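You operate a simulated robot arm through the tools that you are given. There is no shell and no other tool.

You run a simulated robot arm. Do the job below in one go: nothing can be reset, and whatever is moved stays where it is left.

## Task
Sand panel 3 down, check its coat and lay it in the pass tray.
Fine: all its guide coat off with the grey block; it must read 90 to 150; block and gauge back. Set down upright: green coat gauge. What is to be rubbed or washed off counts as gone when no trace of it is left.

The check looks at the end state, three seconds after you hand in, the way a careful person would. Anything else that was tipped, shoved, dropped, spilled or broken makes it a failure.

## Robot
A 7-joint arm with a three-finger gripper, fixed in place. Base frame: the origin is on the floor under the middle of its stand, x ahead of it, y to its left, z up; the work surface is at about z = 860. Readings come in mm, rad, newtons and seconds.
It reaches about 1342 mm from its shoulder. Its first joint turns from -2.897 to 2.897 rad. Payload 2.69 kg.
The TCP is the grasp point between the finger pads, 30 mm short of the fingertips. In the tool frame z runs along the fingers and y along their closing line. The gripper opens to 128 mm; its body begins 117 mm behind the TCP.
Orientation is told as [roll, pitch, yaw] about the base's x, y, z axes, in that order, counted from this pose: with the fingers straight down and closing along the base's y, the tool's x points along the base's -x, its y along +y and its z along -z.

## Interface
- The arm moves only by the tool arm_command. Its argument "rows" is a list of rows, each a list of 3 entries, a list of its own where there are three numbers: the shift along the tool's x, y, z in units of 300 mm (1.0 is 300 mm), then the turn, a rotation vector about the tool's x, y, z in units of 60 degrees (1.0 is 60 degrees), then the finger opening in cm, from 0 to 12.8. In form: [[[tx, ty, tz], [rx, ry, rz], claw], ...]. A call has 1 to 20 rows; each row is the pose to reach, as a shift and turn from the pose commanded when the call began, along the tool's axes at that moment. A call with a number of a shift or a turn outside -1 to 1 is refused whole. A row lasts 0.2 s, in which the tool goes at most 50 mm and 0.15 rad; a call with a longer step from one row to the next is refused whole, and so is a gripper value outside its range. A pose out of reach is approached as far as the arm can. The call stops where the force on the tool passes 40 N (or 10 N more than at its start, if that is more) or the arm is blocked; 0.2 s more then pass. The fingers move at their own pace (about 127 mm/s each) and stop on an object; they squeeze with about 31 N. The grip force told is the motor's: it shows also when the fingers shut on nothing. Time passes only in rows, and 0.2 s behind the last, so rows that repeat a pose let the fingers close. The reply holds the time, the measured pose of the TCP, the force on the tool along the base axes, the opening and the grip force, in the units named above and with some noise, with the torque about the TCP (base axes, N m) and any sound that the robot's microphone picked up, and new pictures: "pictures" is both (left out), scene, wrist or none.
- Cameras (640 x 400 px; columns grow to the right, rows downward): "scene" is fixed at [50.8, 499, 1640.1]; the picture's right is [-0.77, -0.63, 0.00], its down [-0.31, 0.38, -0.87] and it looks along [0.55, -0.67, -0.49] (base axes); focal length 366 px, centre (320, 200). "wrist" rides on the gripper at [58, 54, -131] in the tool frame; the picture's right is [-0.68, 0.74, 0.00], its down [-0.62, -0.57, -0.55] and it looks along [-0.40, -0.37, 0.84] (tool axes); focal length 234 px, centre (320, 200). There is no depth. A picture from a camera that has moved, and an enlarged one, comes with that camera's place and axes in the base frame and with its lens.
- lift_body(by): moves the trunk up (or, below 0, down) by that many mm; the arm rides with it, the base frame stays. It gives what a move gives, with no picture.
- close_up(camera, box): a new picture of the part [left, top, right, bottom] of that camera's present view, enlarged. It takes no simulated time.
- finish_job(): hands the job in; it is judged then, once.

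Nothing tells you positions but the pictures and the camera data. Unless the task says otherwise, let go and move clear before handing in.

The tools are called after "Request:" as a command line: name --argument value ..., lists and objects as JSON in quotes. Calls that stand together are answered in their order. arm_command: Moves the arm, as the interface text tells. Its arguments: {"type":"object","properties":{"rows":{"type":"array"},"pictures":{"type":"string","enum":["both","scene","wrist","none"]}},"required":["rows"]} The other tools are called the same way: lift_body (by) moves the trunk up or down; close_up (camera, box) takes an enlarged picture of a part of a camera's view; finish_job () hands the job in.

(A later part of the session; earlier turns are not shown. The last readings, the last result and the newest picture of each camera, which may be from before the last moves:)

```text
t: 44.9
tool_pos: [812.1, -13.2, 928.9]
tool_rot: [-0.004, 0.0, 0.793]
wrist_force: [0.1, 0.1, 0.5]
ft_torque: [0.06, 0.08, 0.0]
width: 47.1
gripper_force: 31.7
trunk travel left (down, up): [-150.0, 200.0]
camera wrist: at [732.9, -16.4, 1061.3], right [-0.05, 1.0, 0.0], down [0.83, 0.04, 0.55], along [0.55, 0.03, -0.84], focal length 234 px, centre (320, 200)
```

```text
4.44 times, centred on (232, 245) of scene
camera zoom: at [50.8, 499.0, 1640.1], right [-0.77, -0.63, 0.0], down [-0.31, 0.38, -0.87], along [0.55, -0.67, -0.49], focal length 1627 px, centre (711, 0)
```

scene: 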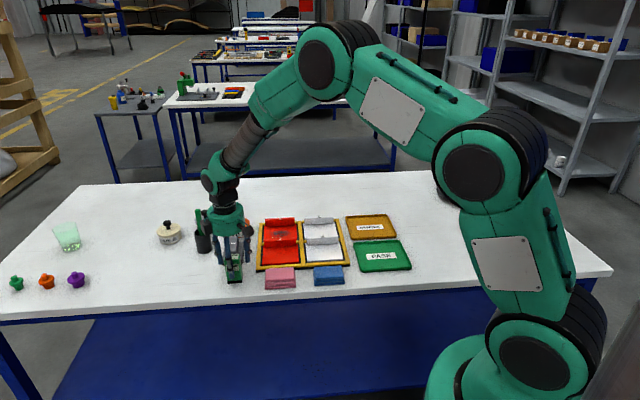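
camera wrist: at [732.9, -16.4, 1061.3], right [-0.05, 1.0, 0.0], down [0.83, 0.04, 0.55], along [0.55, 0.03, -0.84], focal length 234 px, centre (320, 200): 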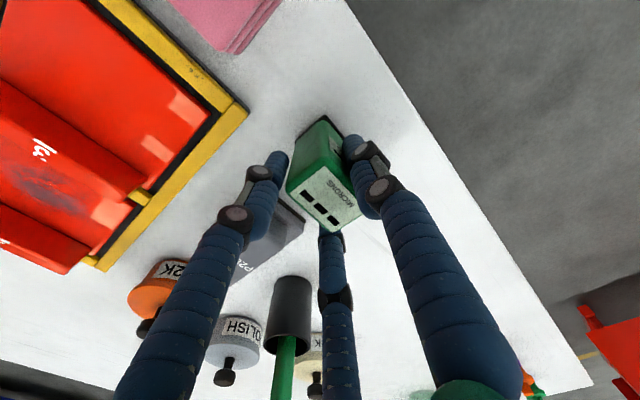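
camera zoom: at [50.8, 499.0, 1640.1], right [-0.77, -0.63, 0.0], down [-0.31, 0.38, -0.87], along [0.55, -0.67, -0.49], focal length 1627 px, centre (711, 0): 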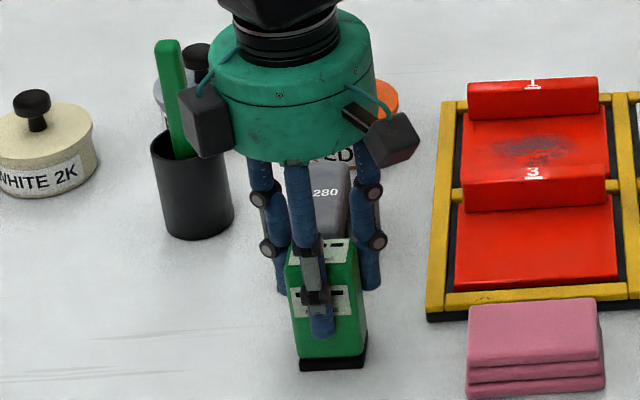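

Gripped at 47 mm with almost no shift. I lift the gauge and carry it over panel 3.

Request:
arm_command --rows '[[[0, 0, -0.04], [0, 0, 0], 3.8], [[0, 0, -0.12], [0, 0, 0], 3.8], [[0, 0, -0.24], [0, 0, 0], 3.8], [[0.07, -0.04, -0.26], [0, 0, 0], 3.8], [[0.17, -0.095, -0.26], [0, 0, 0], 3.8], [[0.28, -0.157, -0.26], [0, 0, 0], 3.8], [[0.39, -0.218, -0.26], [0, 0, 0], 3.8], [[0.476, -0.266, -0.26], [0, 0, 0], 3.8], [[0.476, -0.266, -0.26], [0, 0, 0], 3.8]]' --pictures "both"

Request:
close_up --camera "scene" --box '[240, 190, 352, 278]'

Request:
close_up --camera "wrist" --box '[224, 60, 416, 180]'

```text
t: 46.9
tool_pos: [768.3, -169.1, 1007.2]
tool_rot: [0.001, -0.001, 0.793]
wrist_force: [-0.6, -1.0, -2.1]
ft_torque: [0.05, 0.03, 0.0]
width: 47.2
gripper_force: 31.1
trunk travel left (down, up): [-150.0, 200.0]
camera wrist: at [689.7, -173.3, 1139.1], right [-0.05, 1.0, 0.0], down [0.83, 0.04, 0.55], along [0.55, 0.03, -0.84], focal length 234 px, centre (320, 200)
```

scene: 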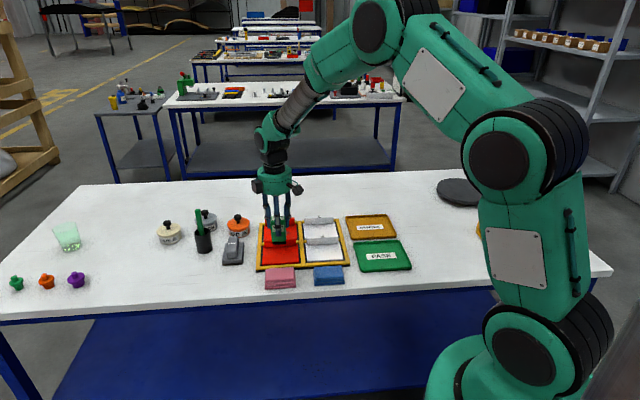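
wrist: 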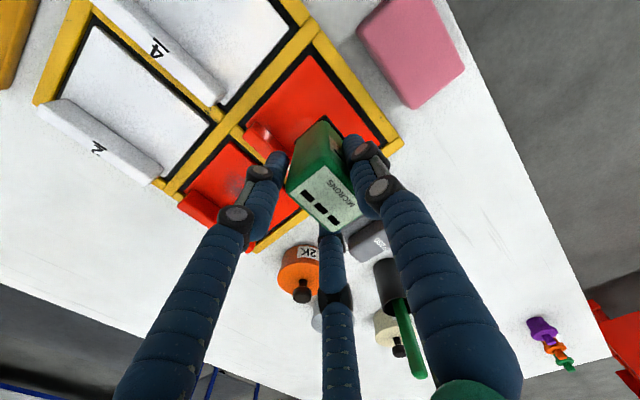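

```text
4.55 times, centred on (296, 234) of scene
camera zoom: at [50.8, 499.0, 1640.1], right [-0.77, -0.63, 0.0], down [-0.31, 0.38, -0.87], along [0.55, -0.67, -0.49], focal length 1664 px, centre (429, 46)
```

zoom: 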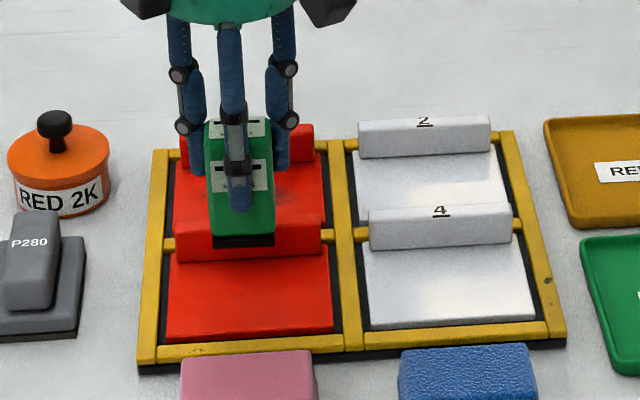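

```text
3.33 times, centred on (320, 120) of wrist
camera zoom: at [689.7, -173.3, 1139.1], right [-0.05, 1.0, 0.0], down [0.83, 0.04, 0.55], along [0.55, 0.03, -0.84], focal length 781 px, centre (320, 467)
```

zoom: 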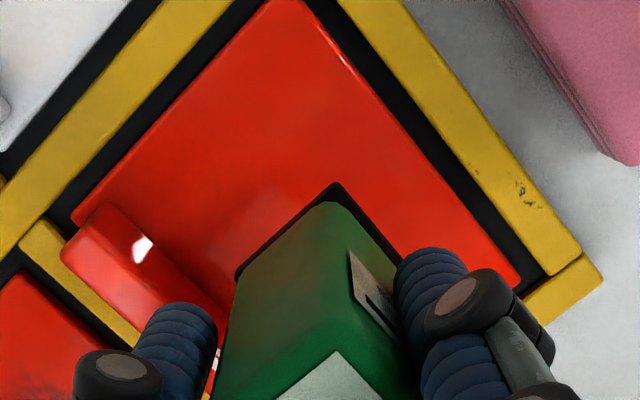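

The gauge is centred over the sanded area. I lower it to just above the panel, then ease down to contact.

Request:
arm_command --rows '[[[0, 0, 0.05], [0, 0, 0], 3.8], [[0, 0, 0.11], [0, 0, 0], 3.8], [[0, 0, 0.16], [0, 0, 0], 3.8], [[0, 0, 0.18], [0, 0, 0], 3.8], [[0, 0, 0.18], [0, 0, 0], 3.8]]' --pictures "none"

Request:
arm_command --rows '[[[0, 0, 0.004], [0, 0, 0], 3.8], [[0, 0, 0.008], [0, 0, 0], 3.8]]' --pictures "none"

```text
t: 48.1
tool_pos: [768.1, -169.3, 954.0]
tool_rot: [-0.001, -0.001, 0.793]
wrist_force: [-0.1, -0.8, -1.4]
ft_torque: [-0.01, -0.01, 0.01]
width: 47.0
gripper_force: 31.1
trunk travel left (down, up): [-150.0, 200.0]
```

```text
t: 48.7
tool_pos: [768.0, -168.3, 952.6]
tool_rot: [-0.003, 0.0, 0.792]
wrist_force: [-0.2, -0.2, -1.9]
ft_torque: [-0.02, 0.0, -0.01]
width: 47.1
gripper_force: 31.4
trunk travel left (down, up): [-150.0, 200.0]
```

Request:
arm_command --rows '[[[0, 0, 0.004], [0, 0, 0], 3.8], [[0, 0, 0.008], [0, 0, 0], 3.8]]' --pictures "none"

Request:
arm_command --rows '[[[0, 0, 0.003], [0, 0, 0], 3.8], [[0, 0, 0.006], [0, 0, 0], 3.8]]' --pictures "none"

```text
t: 49.3
tool_pos: [768.1, -168.5, 949.0]
tool_rot: [-0.002, 0.001, 0.793]
wrist_force: [0.7, -0.4, -1.2]
ft_torque: [-0.06, -0.04, 0.02]
width: 47.2
gripper_force: 30.7
trunk travel left (down, up): [-150.0, 200.0]
```

```text
t: 49.9
tool_pos: [767.9, -169.1, 948.2]
tool_rot: [-0.003, 0.001, 0.792]
wrist_force: [-1.8, 1.3, 2.0]
ft_torque: [0.14, 0.09, 0.0]
width: 47.0
gripper_force: 31.2
trunk travel left (down, up): [-150.0, 200.0]
```

Light contact. I check whether the gauge is showing a reading.

Request:
arm_command --rows '[[[0, 0, 0.002], [0, 0, 0], 3.8], [[0, 0, 0.002], [0, 0, 0], 3.8]]' --pictures "both"

Request:
close_up --camera "wrist" --box '[256, 140, 384, 220]'

Request:
close_up --camera "scene" --box '[260, 210, 310, 270]'

```text
t: 50.5
tool_pos: [768.2, -168.3, 948.6]
tool_rot: [0.0, 0.0, 0.793]
wrist_force: [0.0, 3.5, 9.1]
ft_torque: [0.4, 0.22, -0.06]
width: 46.6
gripper_force: 30.8
trunk travel left (down, up): [-150.0, 200.0]
camera wrist: at [688.7, -173.6, 1079.3], right [-0.05, 1.0, 0.0], down [0.83, 0.04, 0.55], along [0.55, 0.03, -0.83], focal length 234 px, centre (320, 200)
```

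scene: 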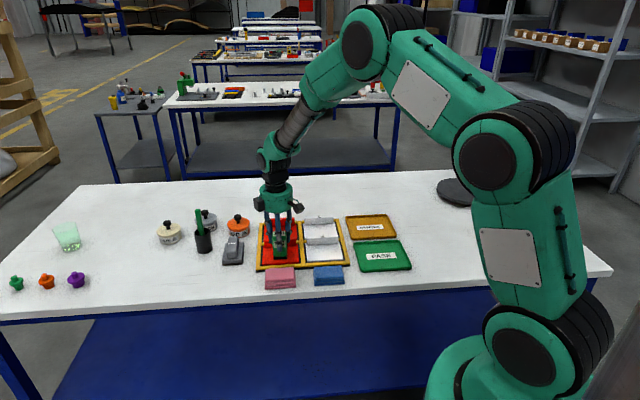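
wrist: 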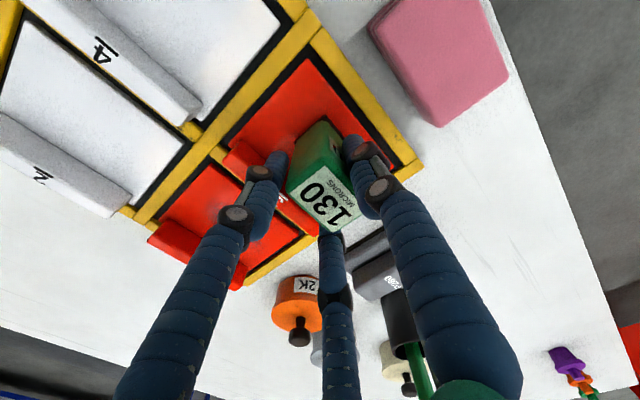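

```text
5.00 times, centred on (320, 180) of wrist
camera zoom: at [688.7, -173.6, 1079.3], right [-0.05, 1.0, 0.0], down [0.83, 0.04, 0.55], along [0.55, 0.03, -0.83], focal length 1171 px, centre (320, 300)
```

zoom: 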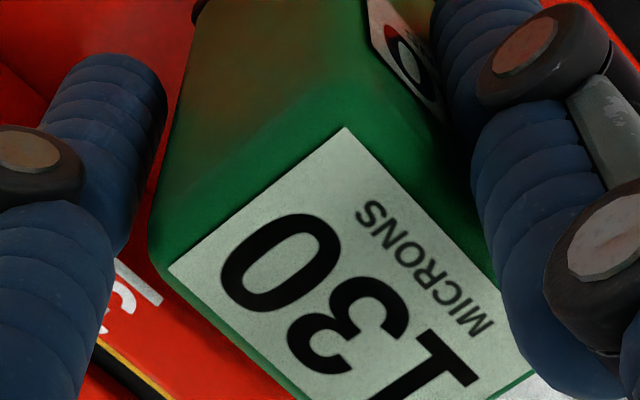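

```text
6.67 times, centred on (285, 240) of scene
camera zoom: at [50.8, 499.0, 1640.1], right [-0.77, -0.63, 0.0], down [-0.31, 0.38, -0.87], along [0.55, -0.67, -0.49], focal length 2441 px, centre (553, -67)
```

zoom: 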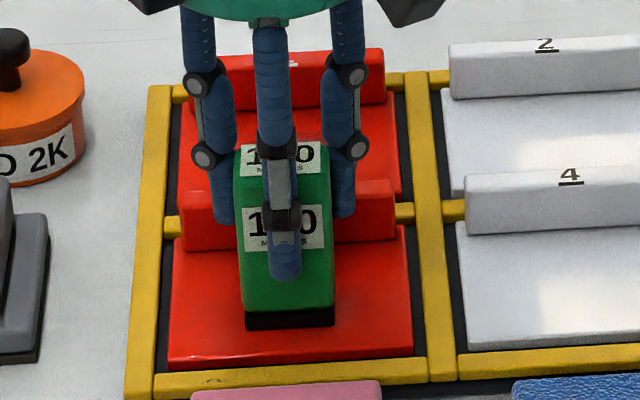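

The gauge reads 130 microns, inside the 90 to 150 range. I lift it off and carry it back along the exact reverse path to just above its original spot.

Request:
arm_command --rows '[[[0, 0, -0.03], [0, 0, 0], 3.8], [[0, 0, -0.12], [0, 0, 0], 3.8], [[0, 0, -0.204], [0, 0, 0], 3.8], [[-0.09, 0.05, -0.204], [0, 0, 0], 3.8], [[-0.2, 0.112, -0.204], [0, 0, 0], 3.8], [[-0.31, 0.173, -0.204], [0, 0, 0], 3.8], [[-0.41, 0.229, -0.204], [0, 0, 0], 3.8], [[-0.476, 0.266, -0.204], [0, 0, 0], 3.8], [[-0.476, 0.266, -0.204], [0, 0, 0], 3.8], [[-0.476, 0.266, -0.1], [0, 0, 0], 3.8], [[-0.476, 0.266, -0.02], [0, 0, 0], 3.8], [[-0.476, 0.266, 0.025], [0, 0, 0], 3.8], [[-0.476, 0.266, 0.025], [0, 0, 0], 3.8]]' --pictures "both"

Request:
close_up --camera "wrist" --box '[224, 60, 416, 180]'

Request:
close_up --camera "scene" --box '[184, 200, 280, 290]'

```text
t: 53.3
tool_pos: [812.0, -10.8, 939.1]
tool_rot: [0.0, 0.001, 0.792]
wrist_force: [-0.1, 0.7, -1.5]
ft_torque: [0.02, 0.0, 0.01]
width: 46.7
gripper_force: 30.7
trunk travel left (down, up): [-150.0, 200.0]
camera wrist: at [732.6, -15.9, 1070.7], right [-0.05, 1.0, 0.0], down [0.83, 0.04, 0.55], along [0.55, 0.03, -0.84], focal length 234 px, centre (320, 200)
```

scene: 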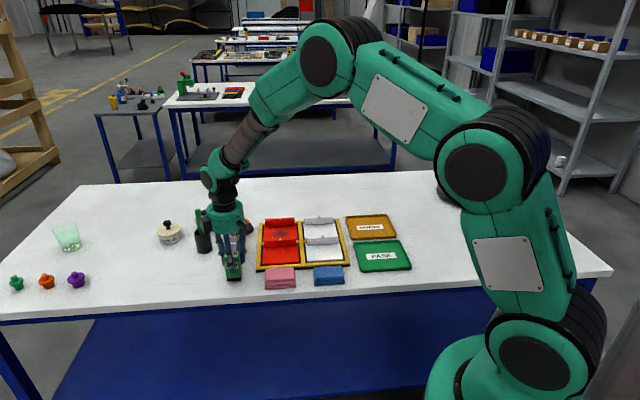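
wrist: 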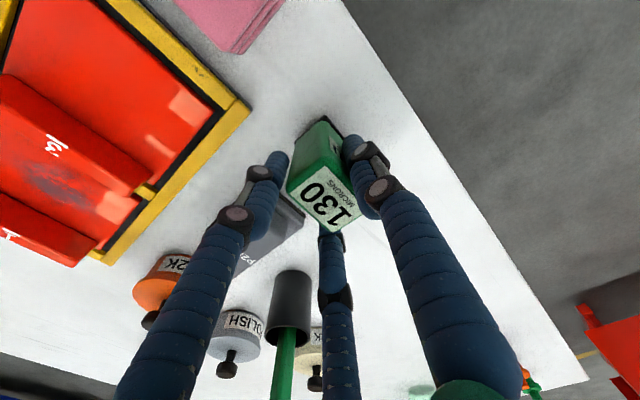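

```text
3.33 times, centred on (320, 120) of wrist
camera zoom: at [732.6, -15.9, 1070.7], right [-0.05, 1.0, 0.0], down [0.83, 0.04, 0.55], along [0.55, 0.03, -0.84], focal length 781 px, centre (320, 467)
```

zoom: 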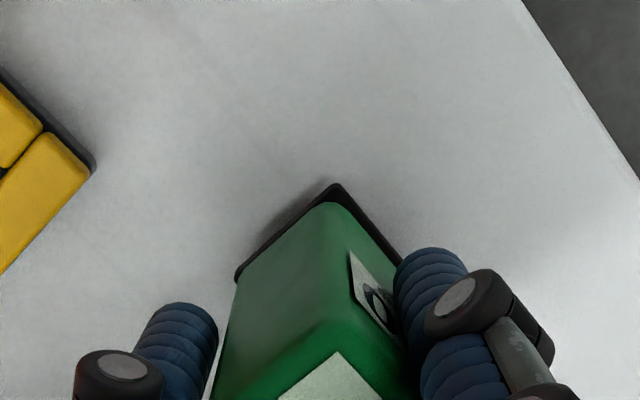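

```text
4.44 times, centred on (232, 245) of scene
camera zoom: at [50.8, 499.0, 1640.1], right [-0.77, -0.63, 0.0], down [-0.31, 0.38, -0.87], along [0.55, -0.67, -0.49], focal length 1627 px, centre (711, 0)
```

zoom: 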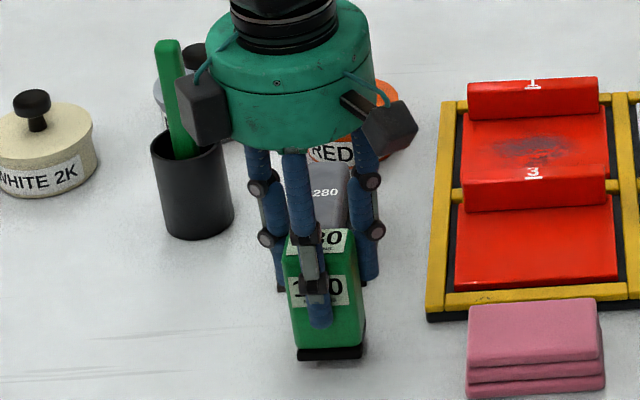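

Directly above its spot. I lower the last millimetres slowly.

Request:
arm_command --rows '[[[0, 0, 0.008], [0, 0, 0], 3.8], [[0, 0, 0.016], [0, 0, 0], 3.8], [[0, 0, 0.024], [0, 0, 0], 3.8]]' --pictures "none"

Request:
arm_command --rows '[[[0, 0, 0.003], [0, 0, 0], 3.8], [[0, 0, 0.006], [0, 0, 0], 3.8]]' --pictures "none"

```text
t: 54.1
tool_pos: [812.6, -11.2, 931.5]
tool_rot: [-0.002, -0.003, 0.794]
wrist_force: [-0.4, -0.9, -0.1]
ft_torque: [-0.01, -0.02, 0.01]
width: 46.8
gripper_force: 31.6
trunk travel left (down, up): [-150.0, 200.0]
```

```text
t: 54.7
tool_pos: [811.5, -10.8, 930.9]
tool_rot: [-0.001, -0.001, 0.793]
wrist_force: [-0.5, 0.6, -0.4]
ft_torque: [0.02, 0.05, 0.0]
width: 46.7
gripper_force: 30.5
trunk travel left (down, up): [-150.0, 200.0]
```

Request:
arm_command --rows '[[[0, 0, 0.003], [0, 0, 0], 3.8], [[0, 0, 0.003], [0, 0, 0], 3.8]]' --pictures "none"

```text
t: 55.3
tool_pos: [812.3, -11.2, 930.2]
tool_rot: [-0.002, 0.0, 0.791]
wrist_force: [0.8, 1.0, 3.1]
ft_torque: [0.09, 0.07, -0.06]
width: 46.9
gripper_force: 31.2
trunk travel left (down, up): [-150.0, 200.0]
```

It stands on the table. I open the fingers and rise clear.

Request:
arm_command --rows '[[[0, 0, 0], [0, 0, 0], 5.2], [[0, 0, 0], [0, 0, 0], 6.2], [[0, 0, 0], [0, 0, 0], 7.2], [[0, 0, 0], [0, 0, 0], 8], [[0, 0, 0], [0, 0, 0], 8]]' --pictures "none"

Request:
arm_command --rows '[[[0, 0, -0.06], [0, 0, 0], 8], [[0, 0, -0.16], [0, 0, 0], 8], [[0, 0, -0.3], [0, 0, 0], 8], [[0, 0, -0.44], [0, 0, 0], 8], [[0, 0, -0.44], [0, 0, 0], 8]]' --pictures "both"

Request:
close_up --camera "wrist" --box '[256, 70, 384, 150]'

Request:
close_up --camera "scene" --box '[200, 205, 312, 275]'

Request:
close_up --camera "wrist" --box '[110, 0, 270, 100]'

```text
t: 56.5
tool_pos: [812.0, -10.2, 928.9]
tool_rot: [-0.002, 0.001, 0.792]
wrist_force: [-0.8, 0.2, -0.6]
ft_torque: [0.02, -0.01, 0.0]
width: 80.1
gripper_force: 0.0
trunk travel left (down, up): [-150.0, 200.0]
```

```text
t: 57.7
tool_pos: [812.0, -11.5, 1062.0]
tool_rot: [-0.002, -0.002, 0.792]
wrist_force: [0.0, -0.8, 0.2]
ft_torque: [0.03, -0.06, -0.01]
width: 80.2
gripper_force: 0.1
trunk travel left (down, up): [-150.0, 200.0]
camera wrist: at [732.3, -16.0, 1194.5], right [-0.05, 1.0, 0.0], down [0.83, 0.04, 0.55], along [0.55, 0.03, -0.84], focal length 234 px, centre (320, 200)
```

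scene: 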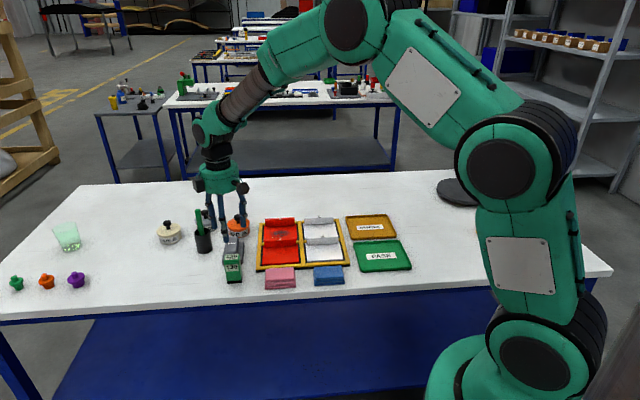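
wrist: 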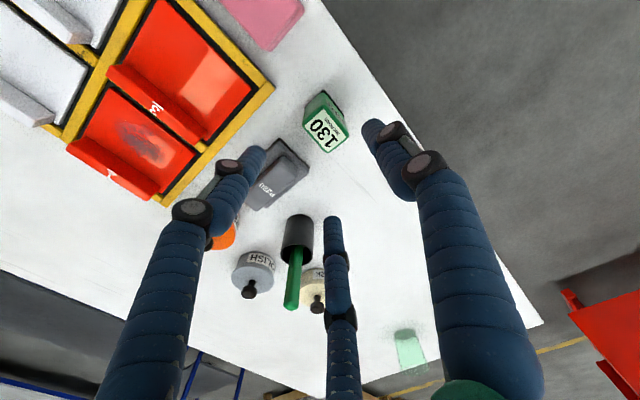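

```text
5.00 times, centred on (320, 110) of wrist
camera zoom: at [732.3, -16.0, 1194.5], right [-0.05, 1.0, 0.0], down [0.83, 0.04, 0.55], along [0.55, 0.03, -0.84], focal length 1171 px, centre (320, 650)
```

zoom: 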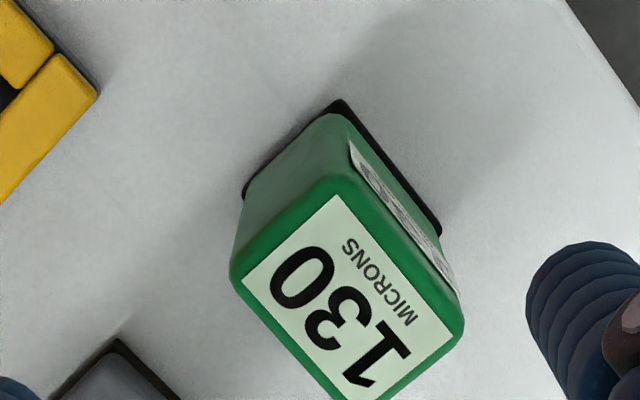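

```text
5.71 times, centred on (256, 240) of scene
camera zoom: at [50.8, 499.0, 1640.1], right [-0.77, -0.63, 0.0], down [-0.31, 0.38, -0.87], along [0.55, -0.67, -0.49], focal length 2092 px, centre (686, -29)
```

zoom: 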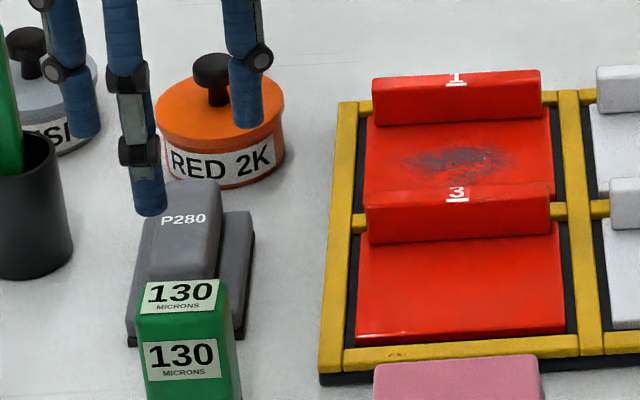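

```text
4.00 times, centred on (190, 50) of wrist
camera zoom: at [732.3, -16.0, 1194.5], right [-0.05, 1.0, 0.0], down [0.83, 0.04, 0.55], along [0.55, 0.03, -0.84], focal length 937 px, centre (840, 800)
```

zoom: 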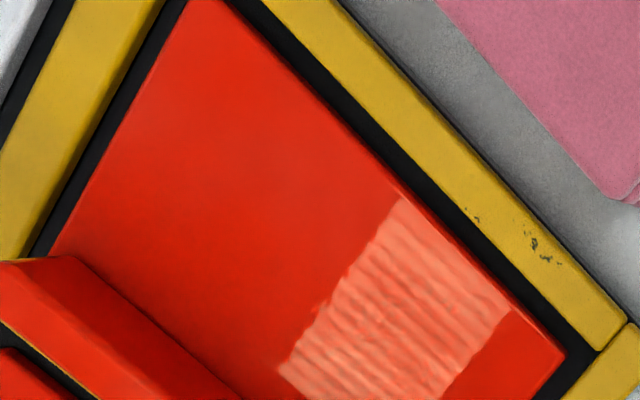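

Gauge stands back in place upright. I take extreme close-ups of the panel's former smudge area to look for any remaining tint.

Request:
close_up --camera "wrist" --box '[140, 10, 220, 60]'

Request:
close_up --camera "wrist" --box '[160, 25, 200, 50]'

Request:
close_up --camera "wrist" --box '[90, 100, 170, 150]'

Request:
close_up --camera "scene" --box '[262, 243, 302, 268]'

```text
8.00 times, centred on (180, 35) of wrist
camera zoom: at [732.3, -16.0, 1194.5], right [-0.05, 1.0, 0.0], down [0.83, 0.04, 0.55], along [0.55, 0.03, -0.84], focal length 1873 px, centre (1440, 1520)
```

zoom: 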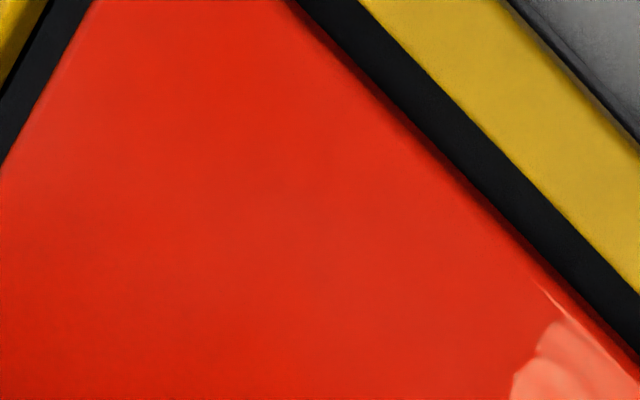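

```text
16.00 times, centred on (180, 38) of wrist
camera zoom: at [732.3, -16.0, 1194.5], right [-0.05, 1.0, 0.0], down [0.83, 0.04, 0.55], along [0.55, 0.03, -0.84], focal length 3747 px, centre (2560, 2800)
```

zoom: 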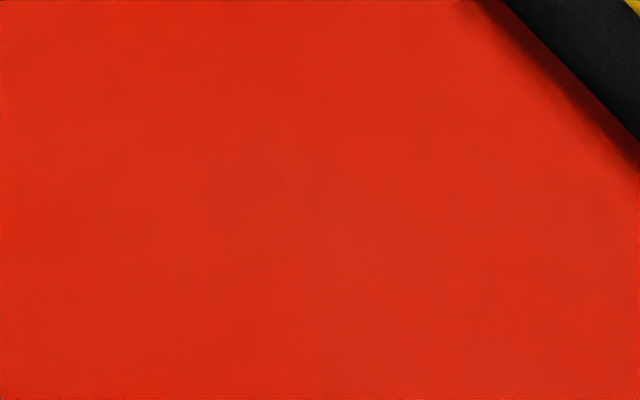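

```text
8.00 times, centred on (130, 125) of wrist
camera zoom: at [732.3, -16.0, 1194.5], right [-0.05, 1.0, 0.0], down [0.83, 0.04, 0.55], along [0.55, 0.03, -0.84], focal length 1873 px, centre (1840, 800)
```

zoom: 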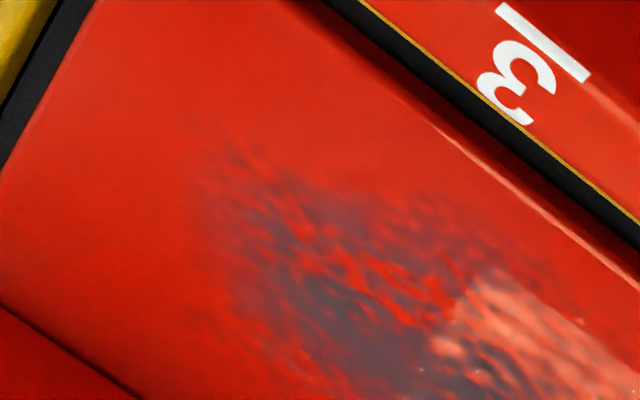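

```text
16.00 times, centred on (282, 256) of scene
camera zoom: at [50.8, 499.0, 1640.1], right [-0.77, -0.63, 0.0], down [-0.31, 0.38, -0.87], along [0.55, -0.67, -0.49], focal length 5858 px, centre (928, -688)
```

zoom: 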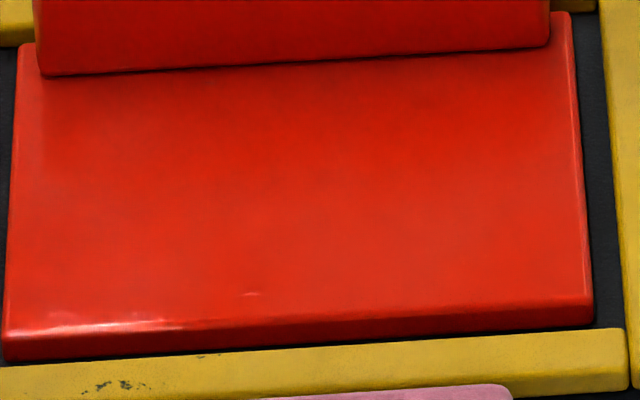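

The panel looks uniform, unlike the textured smudge on panel 1. For a last careful look I bring the camera right above panel 3, out of the lamp reflection.

Request:
arm_command --rows '[[[0.07, -0.106, 0], [0, 0, 0], 8], [[0.14, -0.212, 0], [0, 0, 0], 8], [[0.21, -0.318, 0], [0, 0, 0], 8], [[0.283, -0.425, 0.06], [0, 0, 0], 8], [[0.283, -0.425, 0.16], [0, 0, 0], 8], [[0.283, -0.425, 0.27], [0, 0, 0], 8], [[0.283, -0.425, 0.34], [0, 0, 0], 8], [[0.283, -0.425, 0.34], [0, 0, 0], 8]]' --pictures "wrist"

Request:
close_up --camera "wrist" --box '[240, 0, 400, 100]'

Request:
close_up --camera "wrist" --box '[290, 20, 354, 60]'

```text
t: 59.5
tool_pos: [842.7, -160.0, 958.8]
tool_rot: [-0.003, -0.001, 0.792]
wrist_force: [0.0, -0.4, 0.4]
ft_torque: [0.04, -0.01, 0.0]
width: 79.8
gripper_force: 0.0
trunk travel left (down, up): [-150.0, 200.0]
camera wrist: at [763.3, -165.4, 1090.4], right [-0.05, 1.0, 0.0], down [0.83, 0.04, 0.55], along [0.55, 0.03, -0.84], focal length 234 px, centre (320, 200)
```

wrist: 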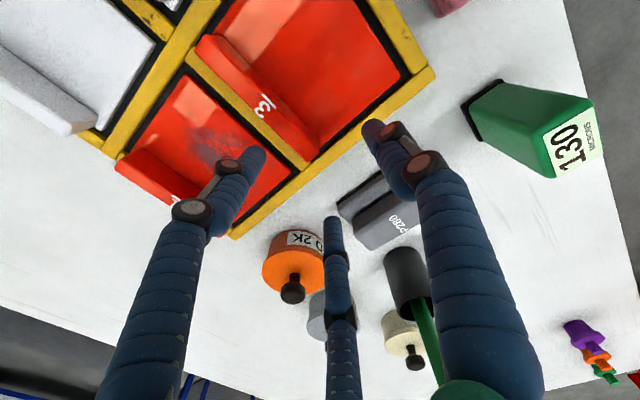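

```text
4.00 times, centred on (320, 50) of wrist
camera zoom: at [763.3, -165.4, 1090.4], right [-0.05, 1.0, 0.0], down [0.83, 0.04, 0.55], along [0.55, 0.03, -0.84], focal length 937 px, centre (320, 800)
```

zoom: 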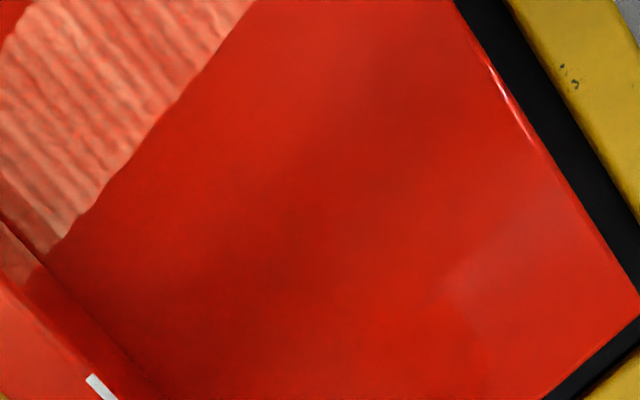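

```text
10.00 times, centred on (322, 40) of wrist
camera zoom: at [763.3, -165.4, 1090.4], right [-0.05, 1.0, 0.0], down [0.83, 0.04, 0.55], along [0.55, 0.03, -0.84], focal length 2342 px, centre (300, 1800)
```

zoom: 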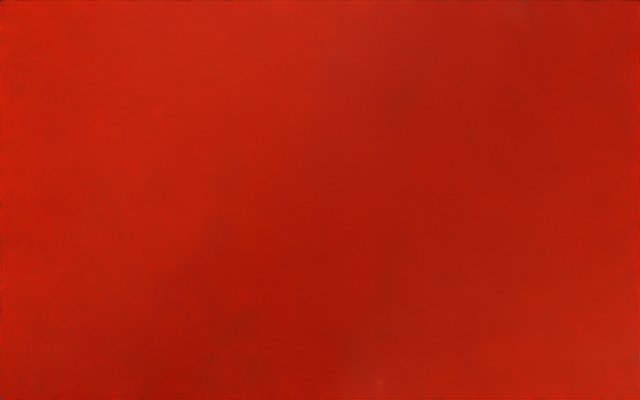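

The panel is clean: smooth red with only soft hand shadows. Next I measure its ridge for grasping.

Request:
close_up --camera "wrist" --box '[180, 20, 340, 120]'

Request:
close_up --camera "wrist" --box '[220, 80, 380, 180]'

Request:
close_up --camera "scene" --box '[256, 220, 312, 255]'

```text
4.00 times, centred on (260, 70) of wrist
camera zoom: at [763.3, -165.4, 1090.4], right [-0.05, 1.0, 0.0], down [0.83, 0.04, 0.55], along [0.55, 0.03, -0.84], focal length 937 px, centre (560, 720)
```

zoom: 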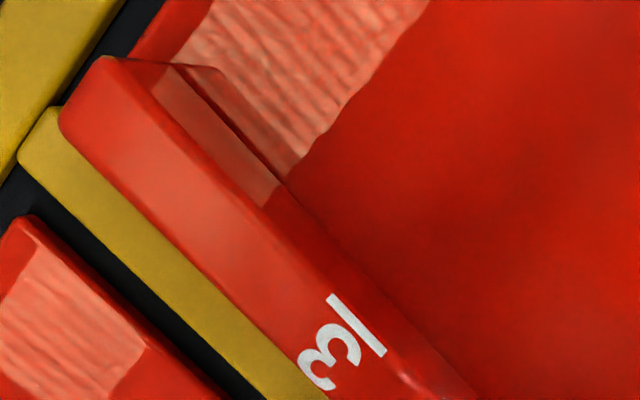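

```text
4.00 times, centred on (300, 130) of wrist
camera zoom: at [763.3, -165.4, 1090.4], right [-0.05, 1.0, 0.0], down [0.83, 0.04, 0.55], along [0.55, 0.03, -0.84], focal length 937 px, centre (400, 480)
```

zoom: 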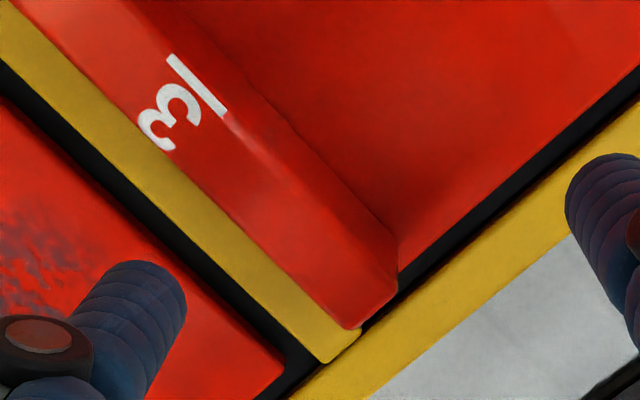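

```text
11.43 times, centred on (284, 238) of scene
camera zoom: at [50.8, 499.0, 1640.1], right [-0.77, -0.63, 0.0], down [-0.31, 0.38, -0.87], along [0.55, -0.67, -0.49], focal length 4184 px, centre (731, -229)
```

zoom: 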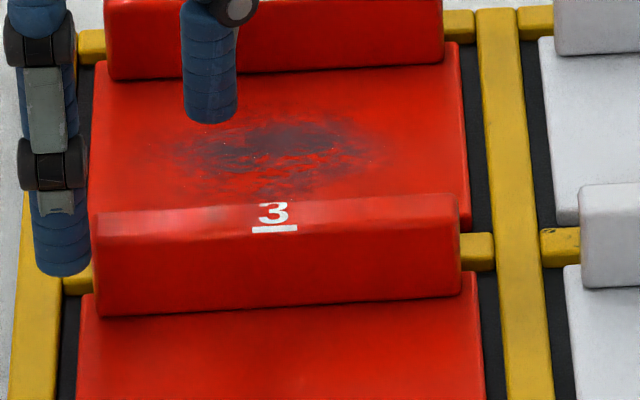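

The ridge is about 16 mm thick, 106 mm long, top at z ≈ 906, centred near (802, -204). I move over it with the closing line across its thickness.

Request:
arm_command --rows '[[[0.06, -0.007, 0], [0, 0, 0], 7], [[0.12, -0.014, 0], [0, 0, 0], 7], [[0.193, -0.023, 0], [0, 0, 0], 7], [[0.193, -0.023, 0], [0, 0, 0], 7]]' --pictures "both"

Request:
close_up --camera "wrist" --box '[224, 70, 416, 190]'

Request:
close_up --camera "scene" --box '[240, 190, 352, 278]'

```text
t: 60.5
tool_pos: [806.5, -206.6, 959.7]
tool_rot: [-0.002, 0.002, 0.792]
wrist_force: [0.7, -0.4, 0.2]
ft_torque: [0.02, -0.03, -0.01]
width: 69.9
gripper_force: 0.0
trunk travel left (down, up): [-150.0, 200.0]
camera wrist: at [727.3, -212.0, 1091.7], right [-0.05, 1.0, 0.0], down [0.83, 0.04, 0.55], along [0.55, 0.03, -0.84], focal length 234 px, centre (320, 200)
```

scene: 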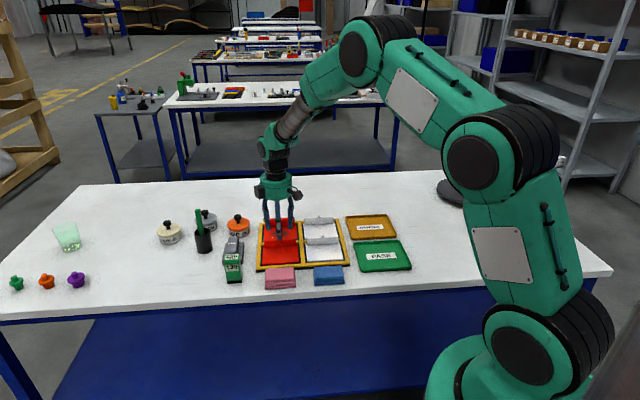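
wrist: 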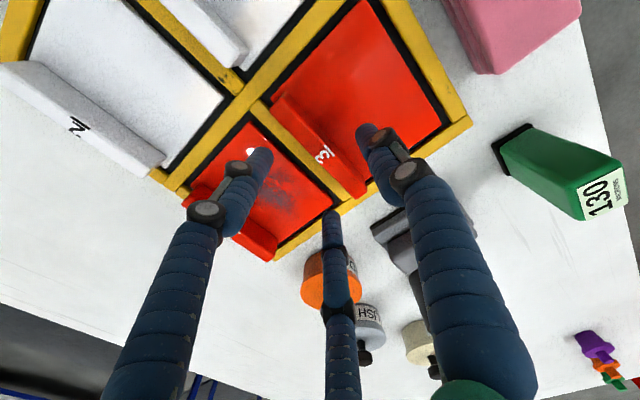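

```text
3.33 times, centred on (320, 130) of wrist
camera zoom: at [727.3, -212.0, 1091.7], right [-0.05, 1.0, 0.0], down [0.83, 0.04, 0.55], along [0.55, 0.03, -0.84], focal length 781 px, centre (320, 433)
```

zoom: 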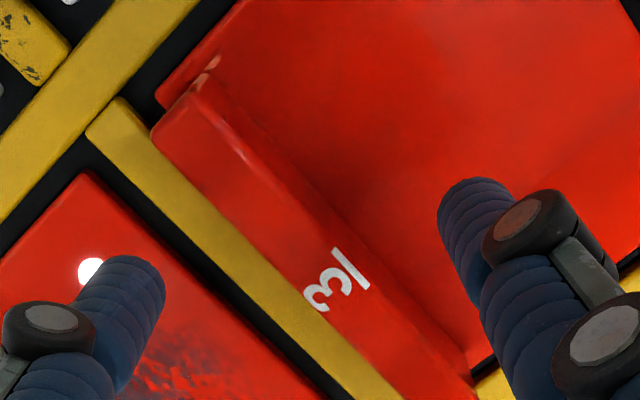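

```text
4.55 times, centred on (296, 234) of scene
camera zoom: at [50.8, 499.0, 1640.1], right [-0.77, -0.63, 0.0], down [-0.31, 0.38, -0.87], along [0.55, -0.67, -0.49], focal length 1664 px, centre (429, 46)
```

zoom: 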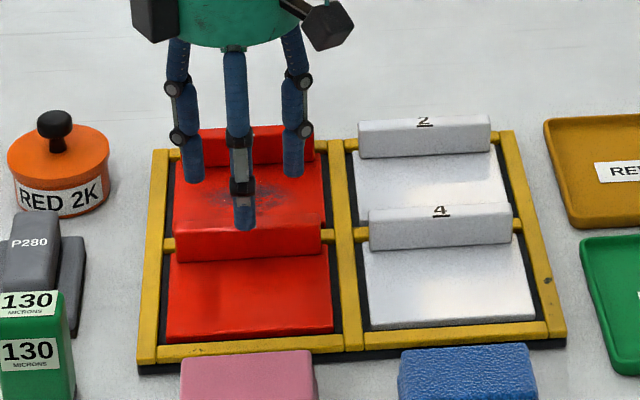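

Aligned: the ridge centre sits where all three fingers meet. I descend along it.

Request:
arm_command --rows '[[[0, 0, 0.05], [0, 0, 0], 7], [[0, 0, 0.1], [0, 0, 0], 7], [[0, 0, 0.14], [0, 0, 0], 7], [[0, 0, 0.153], [0, 0, 0], 7], [[0, 0, 0.153], [0, 0, 0], 7]]' --pictures "both"

Request:
close_up --camera "wrist" --box '[224, 70, 416, 190]'

Request:
close_up --camera "scene" --box '[240, 190, 352, 278]'

```text
t: 61.7
tool_pos: [807.6, -207.6, 913.7]
tool_rot: [-0.002, 0.001, 0.792]
wrist_force: [-0.3, -0.3, 0.3]
ft_torque: [0.0, -0.01, 0.01]
width: 70.0
gripper_force: 0.0
trunk travel left (down, up): [-150.0, 200.0]
camera wrist: at [728.0, -212.0, 1045.4], right [-0.05, 1.0, 0.0], down [0.83, 0.04, 0.55], along [0.55, 0.03, -0.84], focal length 234 px, centre (320, 200)
```

scene: 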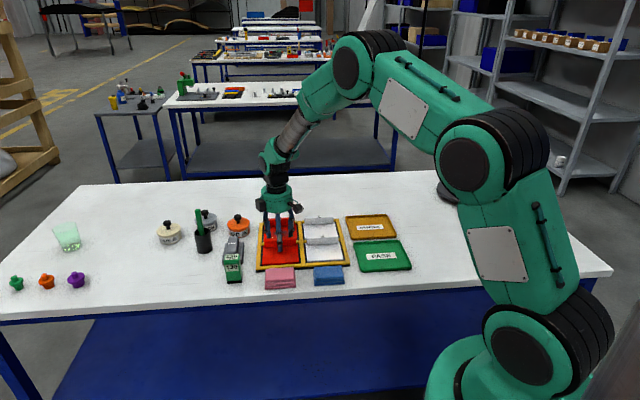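
wrist: 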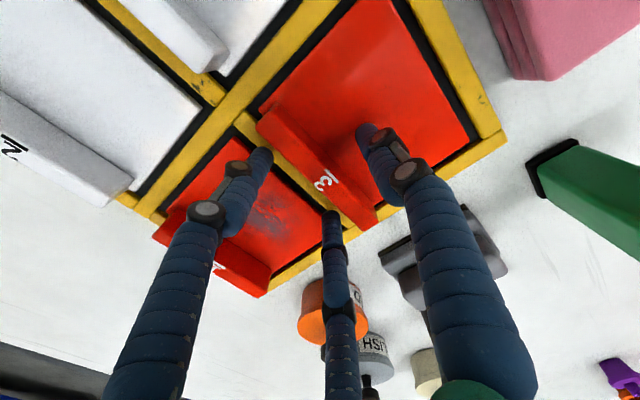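

```text
3.33 times, centred on (320, 130) of wrist
camera zoom: at [728.0, -212.0, 1045.4], right [-0.05, 1.0, 0.0], down [0.83, 0.04, 0.55], along [0.55, 0.03, -0.84], focal length 781 px, centre (320, 433)
```

zoom: 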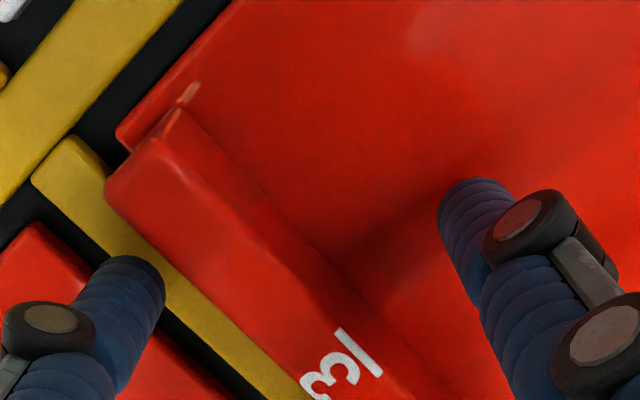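

```text
4.55 times, centred on (296, 234) of scene
camera zoom: at [50.8, 499.0, 1640.1], right [-0.77, -0.63, 0.0], down [-0.31, 0.38, -0.87], along [0.55, -0.67, -0.49], focal length 1664 px, centre (429, 46)
```

zoom: 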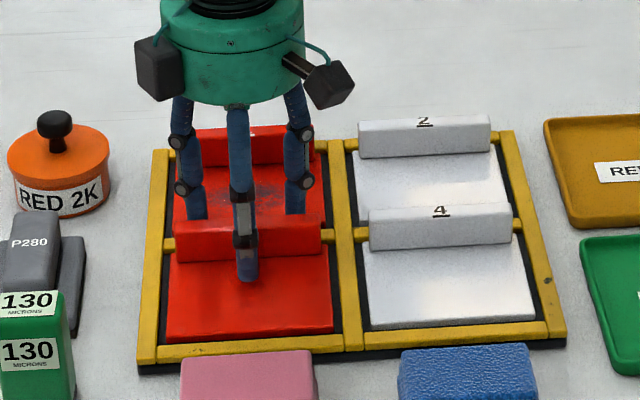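

The fingers straddle the ridge without contact. I close on it.

Request:
arm_command --rows '[[[0, 0, 0], [0, 0, 0], 6], [[0, 0, 0], [0, 0, 0], 5], [[0, 0, 0], [0, 0, 0], 4], [[0, 0, 0], [0, 0, 0], 3], [[0, 0, 0], [0, 0, 0], 2.2]]' --pictures "wrist"

```text
t: 62.9
tool_pos: [808.1, -208.2, 914.1]
tool_rot: [-0.003, -0.001, 0.792]
wrist_force: [1.3, 0.5, 1.2]
ft_torque: [0.14, 0.02, -0.03]
width: 25.7
gripper_force: 30.2
trunk travel left (down, up): [-150.0, 200.0]
camera wrist: at [728.0, -212.0, 1045.6], right [-0.05, 1.0, 0.0], down [0.83, 0.04, 0.55], along [0.55, 0.03, -0.84], focal length 234 px, centre (320, 200)
```

wrist: 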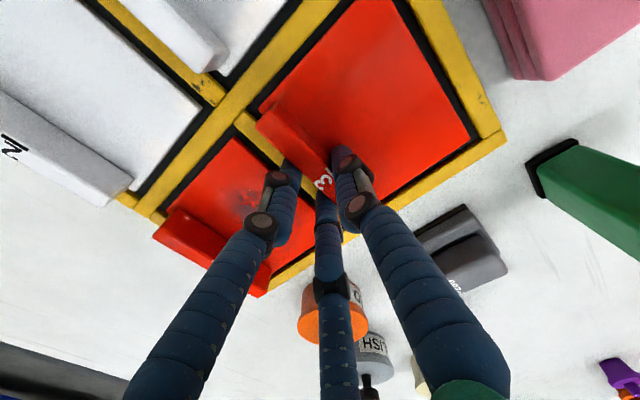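

Gripped. I lift the panel gently and check that it stays level.

Request:
arm_command --rows '[[[0, 0, -0.02], [0, 0, 0], 1.8], [[0, 0, -0.05], [0, 0, 0], 1.8], [[0, 0, -0.09], [0, 0, 0], 1.8], [[0, 0, -0.13], [0, 0, 0], 1.8], [[0, 0, -0.13], [0, 0, 0], 1.8]]' --pictures "both"

Request:
close_up --camera "scene" --box '[240, 180, 352, 268]'

```text
t: 64.1
tool_pos: [806.9, -207.3, 952.7]
tool_rot: [0.0, 0.0, 0.792]
wrist_force: [-0.1, 0.5, -2.3]
ft_torque: [-0.07, -0.09, 0.02]
width: 25.4
gripper_force: 31.3
trunk travel left (down, up): [-150.0, 200.0]
camera wrist: at [728.4, -211.9, 1084.7], right [-0.05, 1.0, 0.0], down [0.84, 0.04, 0.55], along [0.55, 0.03, -0.84], focal length 234 px, centre (320, 200)
```

scene: 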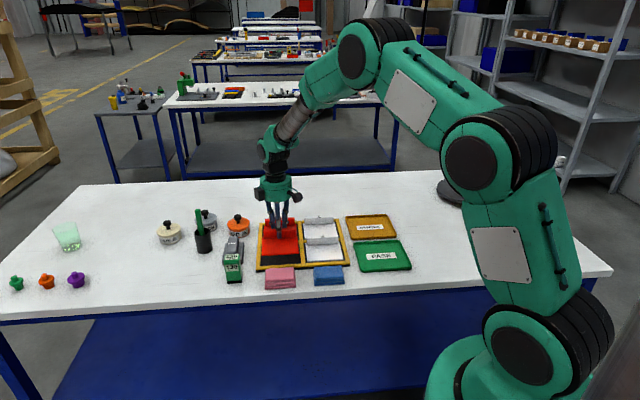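
wrist: 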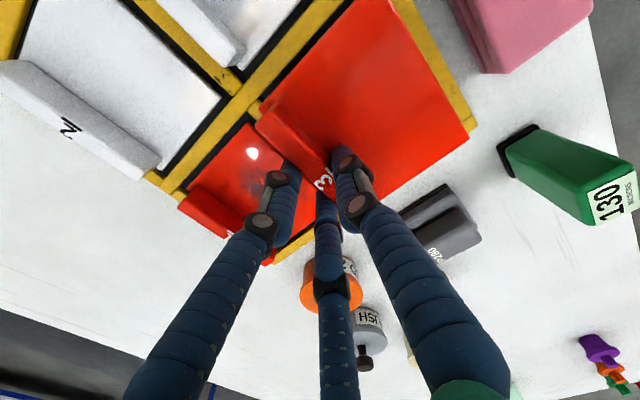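

```text
4.55 times, centred on (296, 224) of scene
camera zoom: at [50.8, 499.0, 1640.1], right [-0.77, -0.63, 0.0], down [-0.31, 0.38, -0.87], along [0.55, -0.67, -0.49], focal length 1664 px, centre (429, 91)
```

zoom: 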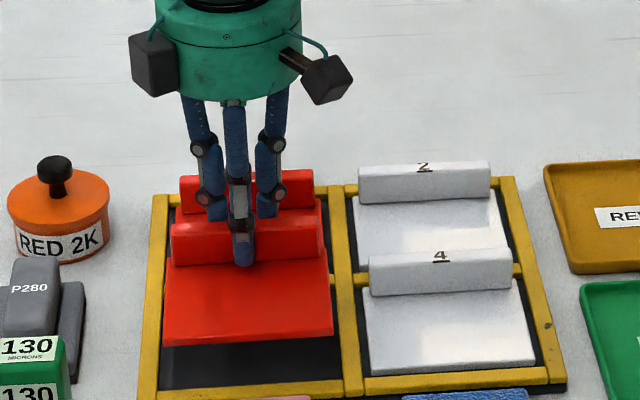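

The panel hangs level. I raise it well above the other panels and carry it toward the PASS tray.

Request:
arm_command --rows '[[[0, 0, -0.08], [0, 0, 0], 1.8], [[0, 0, -0.17], [0, 0, 0], 1.8], [[0.06, 0.005, -0.2], [0, 0, 0], 1.8], [[0.15, 0.012, -0.2], [0, 0, 0], 1.8], [[0.25, 0.024, -0.2], [0, 0, 0], 1.8], [[0.35, 0.034, -0.2], [0, 0, 0], 1.8], [[0.45, 0.044, -0.2], [0, 0, 0], 1.8], [[0.55, 0.054, -0.2], [0, 0, 0], 1.8], [[0.65, 0.064, -0.2], [0, 0, 0], 1.8], [[0.72, 0.074, -0.2], [0, 0, 0], 1.8], [[0.72, 0.074, -0.2], [0, 0, 0], 1.8]]' --pictures "both"

```text
t: 66.5
tool_pos: [639.1, -346.2, 1011.7]
tool_rot: [-0.002, 0.0, 0.791]
wrist_force: [-0.4, -0.2, -2.1]
ft_torque: [-0.02, -0.06, 0.01]
width: 25.4
gripper_force: 31.2
trunk travel left (down, up): [-150.0, 200.0]
camera wrist: at [559.8, -350.9, 1144.7], right [-0.05, 1.0, 0.0], down [0.83, 0.04, 0.55], along [0.55, 0.03, -0.84], focal length 234 px, centre (320, 200)
```

scene: 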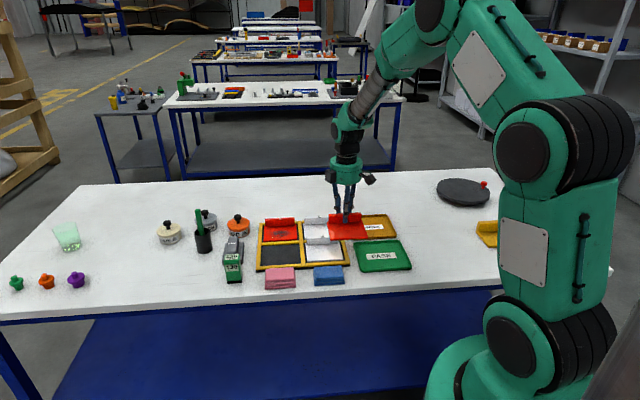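
wrist: 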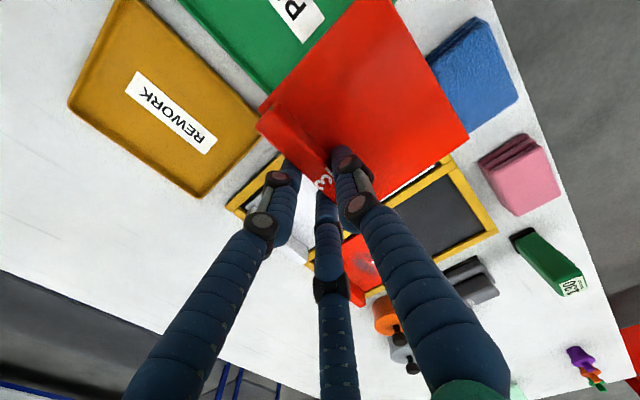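

Request:
arm_command --rows '[[[0.1, 0.011, 0], [0, 0, 0], 1.8], [[0.2, 0.022, 0], [0, 0, 0], 1.8], [[0.3, 0.033, 0], [0, 0, 0], 1.8], [[0.405, 0.044, 0], [0, 0, 0], 1.8], [[0.405, 0.044, 0], [0, 0, 0], 1.8]]' --pictures "both"

Request:
close_up --camera "wrist" --box '[200, 0, 480, 175]'

Request:
close_up --camera "scene" --box '[320, 190, 448, 290]'

```text
t: 67.7
tool_pos: [546.6, -423.9, 1011.9]
tool_rot: [-0.003, 0.0, 0.792]
wrist_force: [-0.9, -1.0, -3.2]
ft_torque: [0.0, -0.06, -0.03]
width: 25.6
gripper_force: 31.3
trunk travel left (down, up): [-150.0, 200.0]
camera wrist: at [466.4, -428.3, 1143.1], right [-0.05, 1.0, 0.0], down [0.83, 0.04, 0.55], along [0.55, 0.03, -0.84], focal length 234 px, centre (320, 200)
```

scene: 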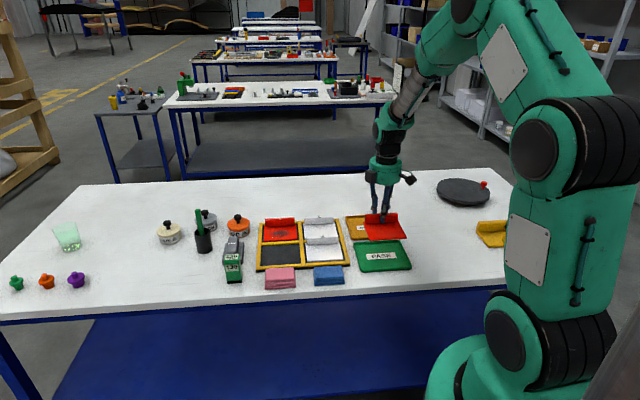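
wrist: 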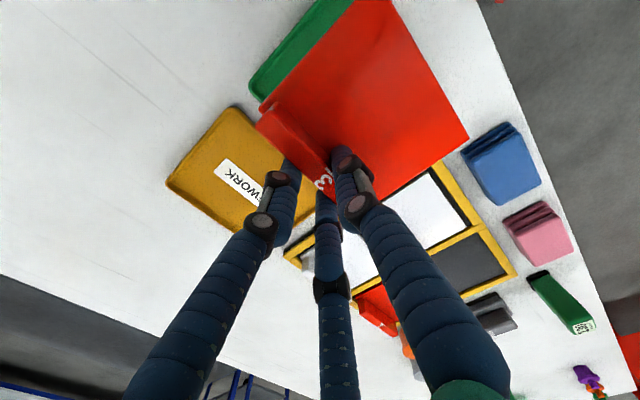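

```text
2.29 times, centred on (340, 88) of wrist
camera zoom: at [466.4, -428.3, 1143.1], right [-0.05, 1.0, 0.0], down [0.83, 0.04, 0.55], along [0.55, 0.03, -0.84], focal length 535 px, centre (274, 457)
```

zoom: 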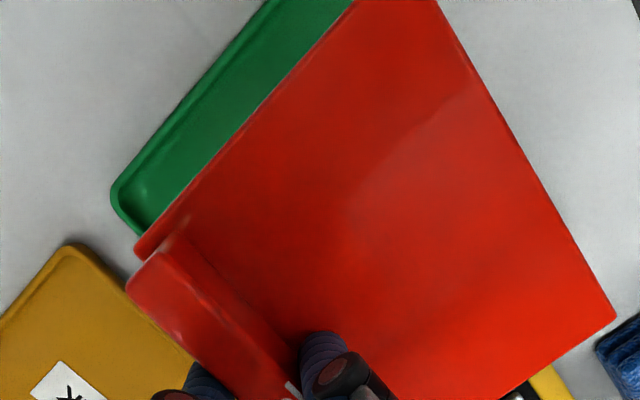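

```text
4.00 times, centred on (384, 240) of scene
camera zoom: at [50.8, 499.0, 1640.1], right [-0.77, -0.63, 0.0], down [-0.31, 0.38, -0.87], along [0.55, -0.67, -0.49], focal length 1464 px, centre (64, 40)
```

zoom: 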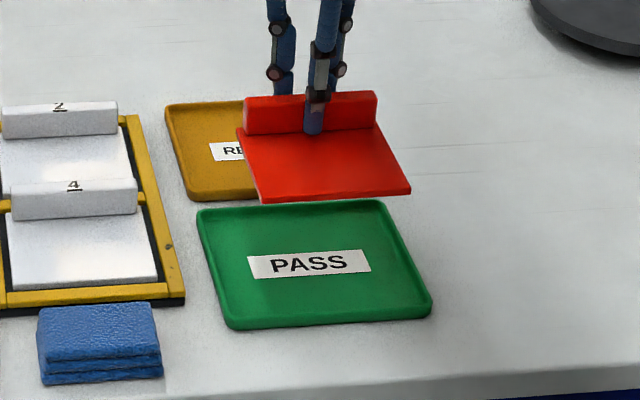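

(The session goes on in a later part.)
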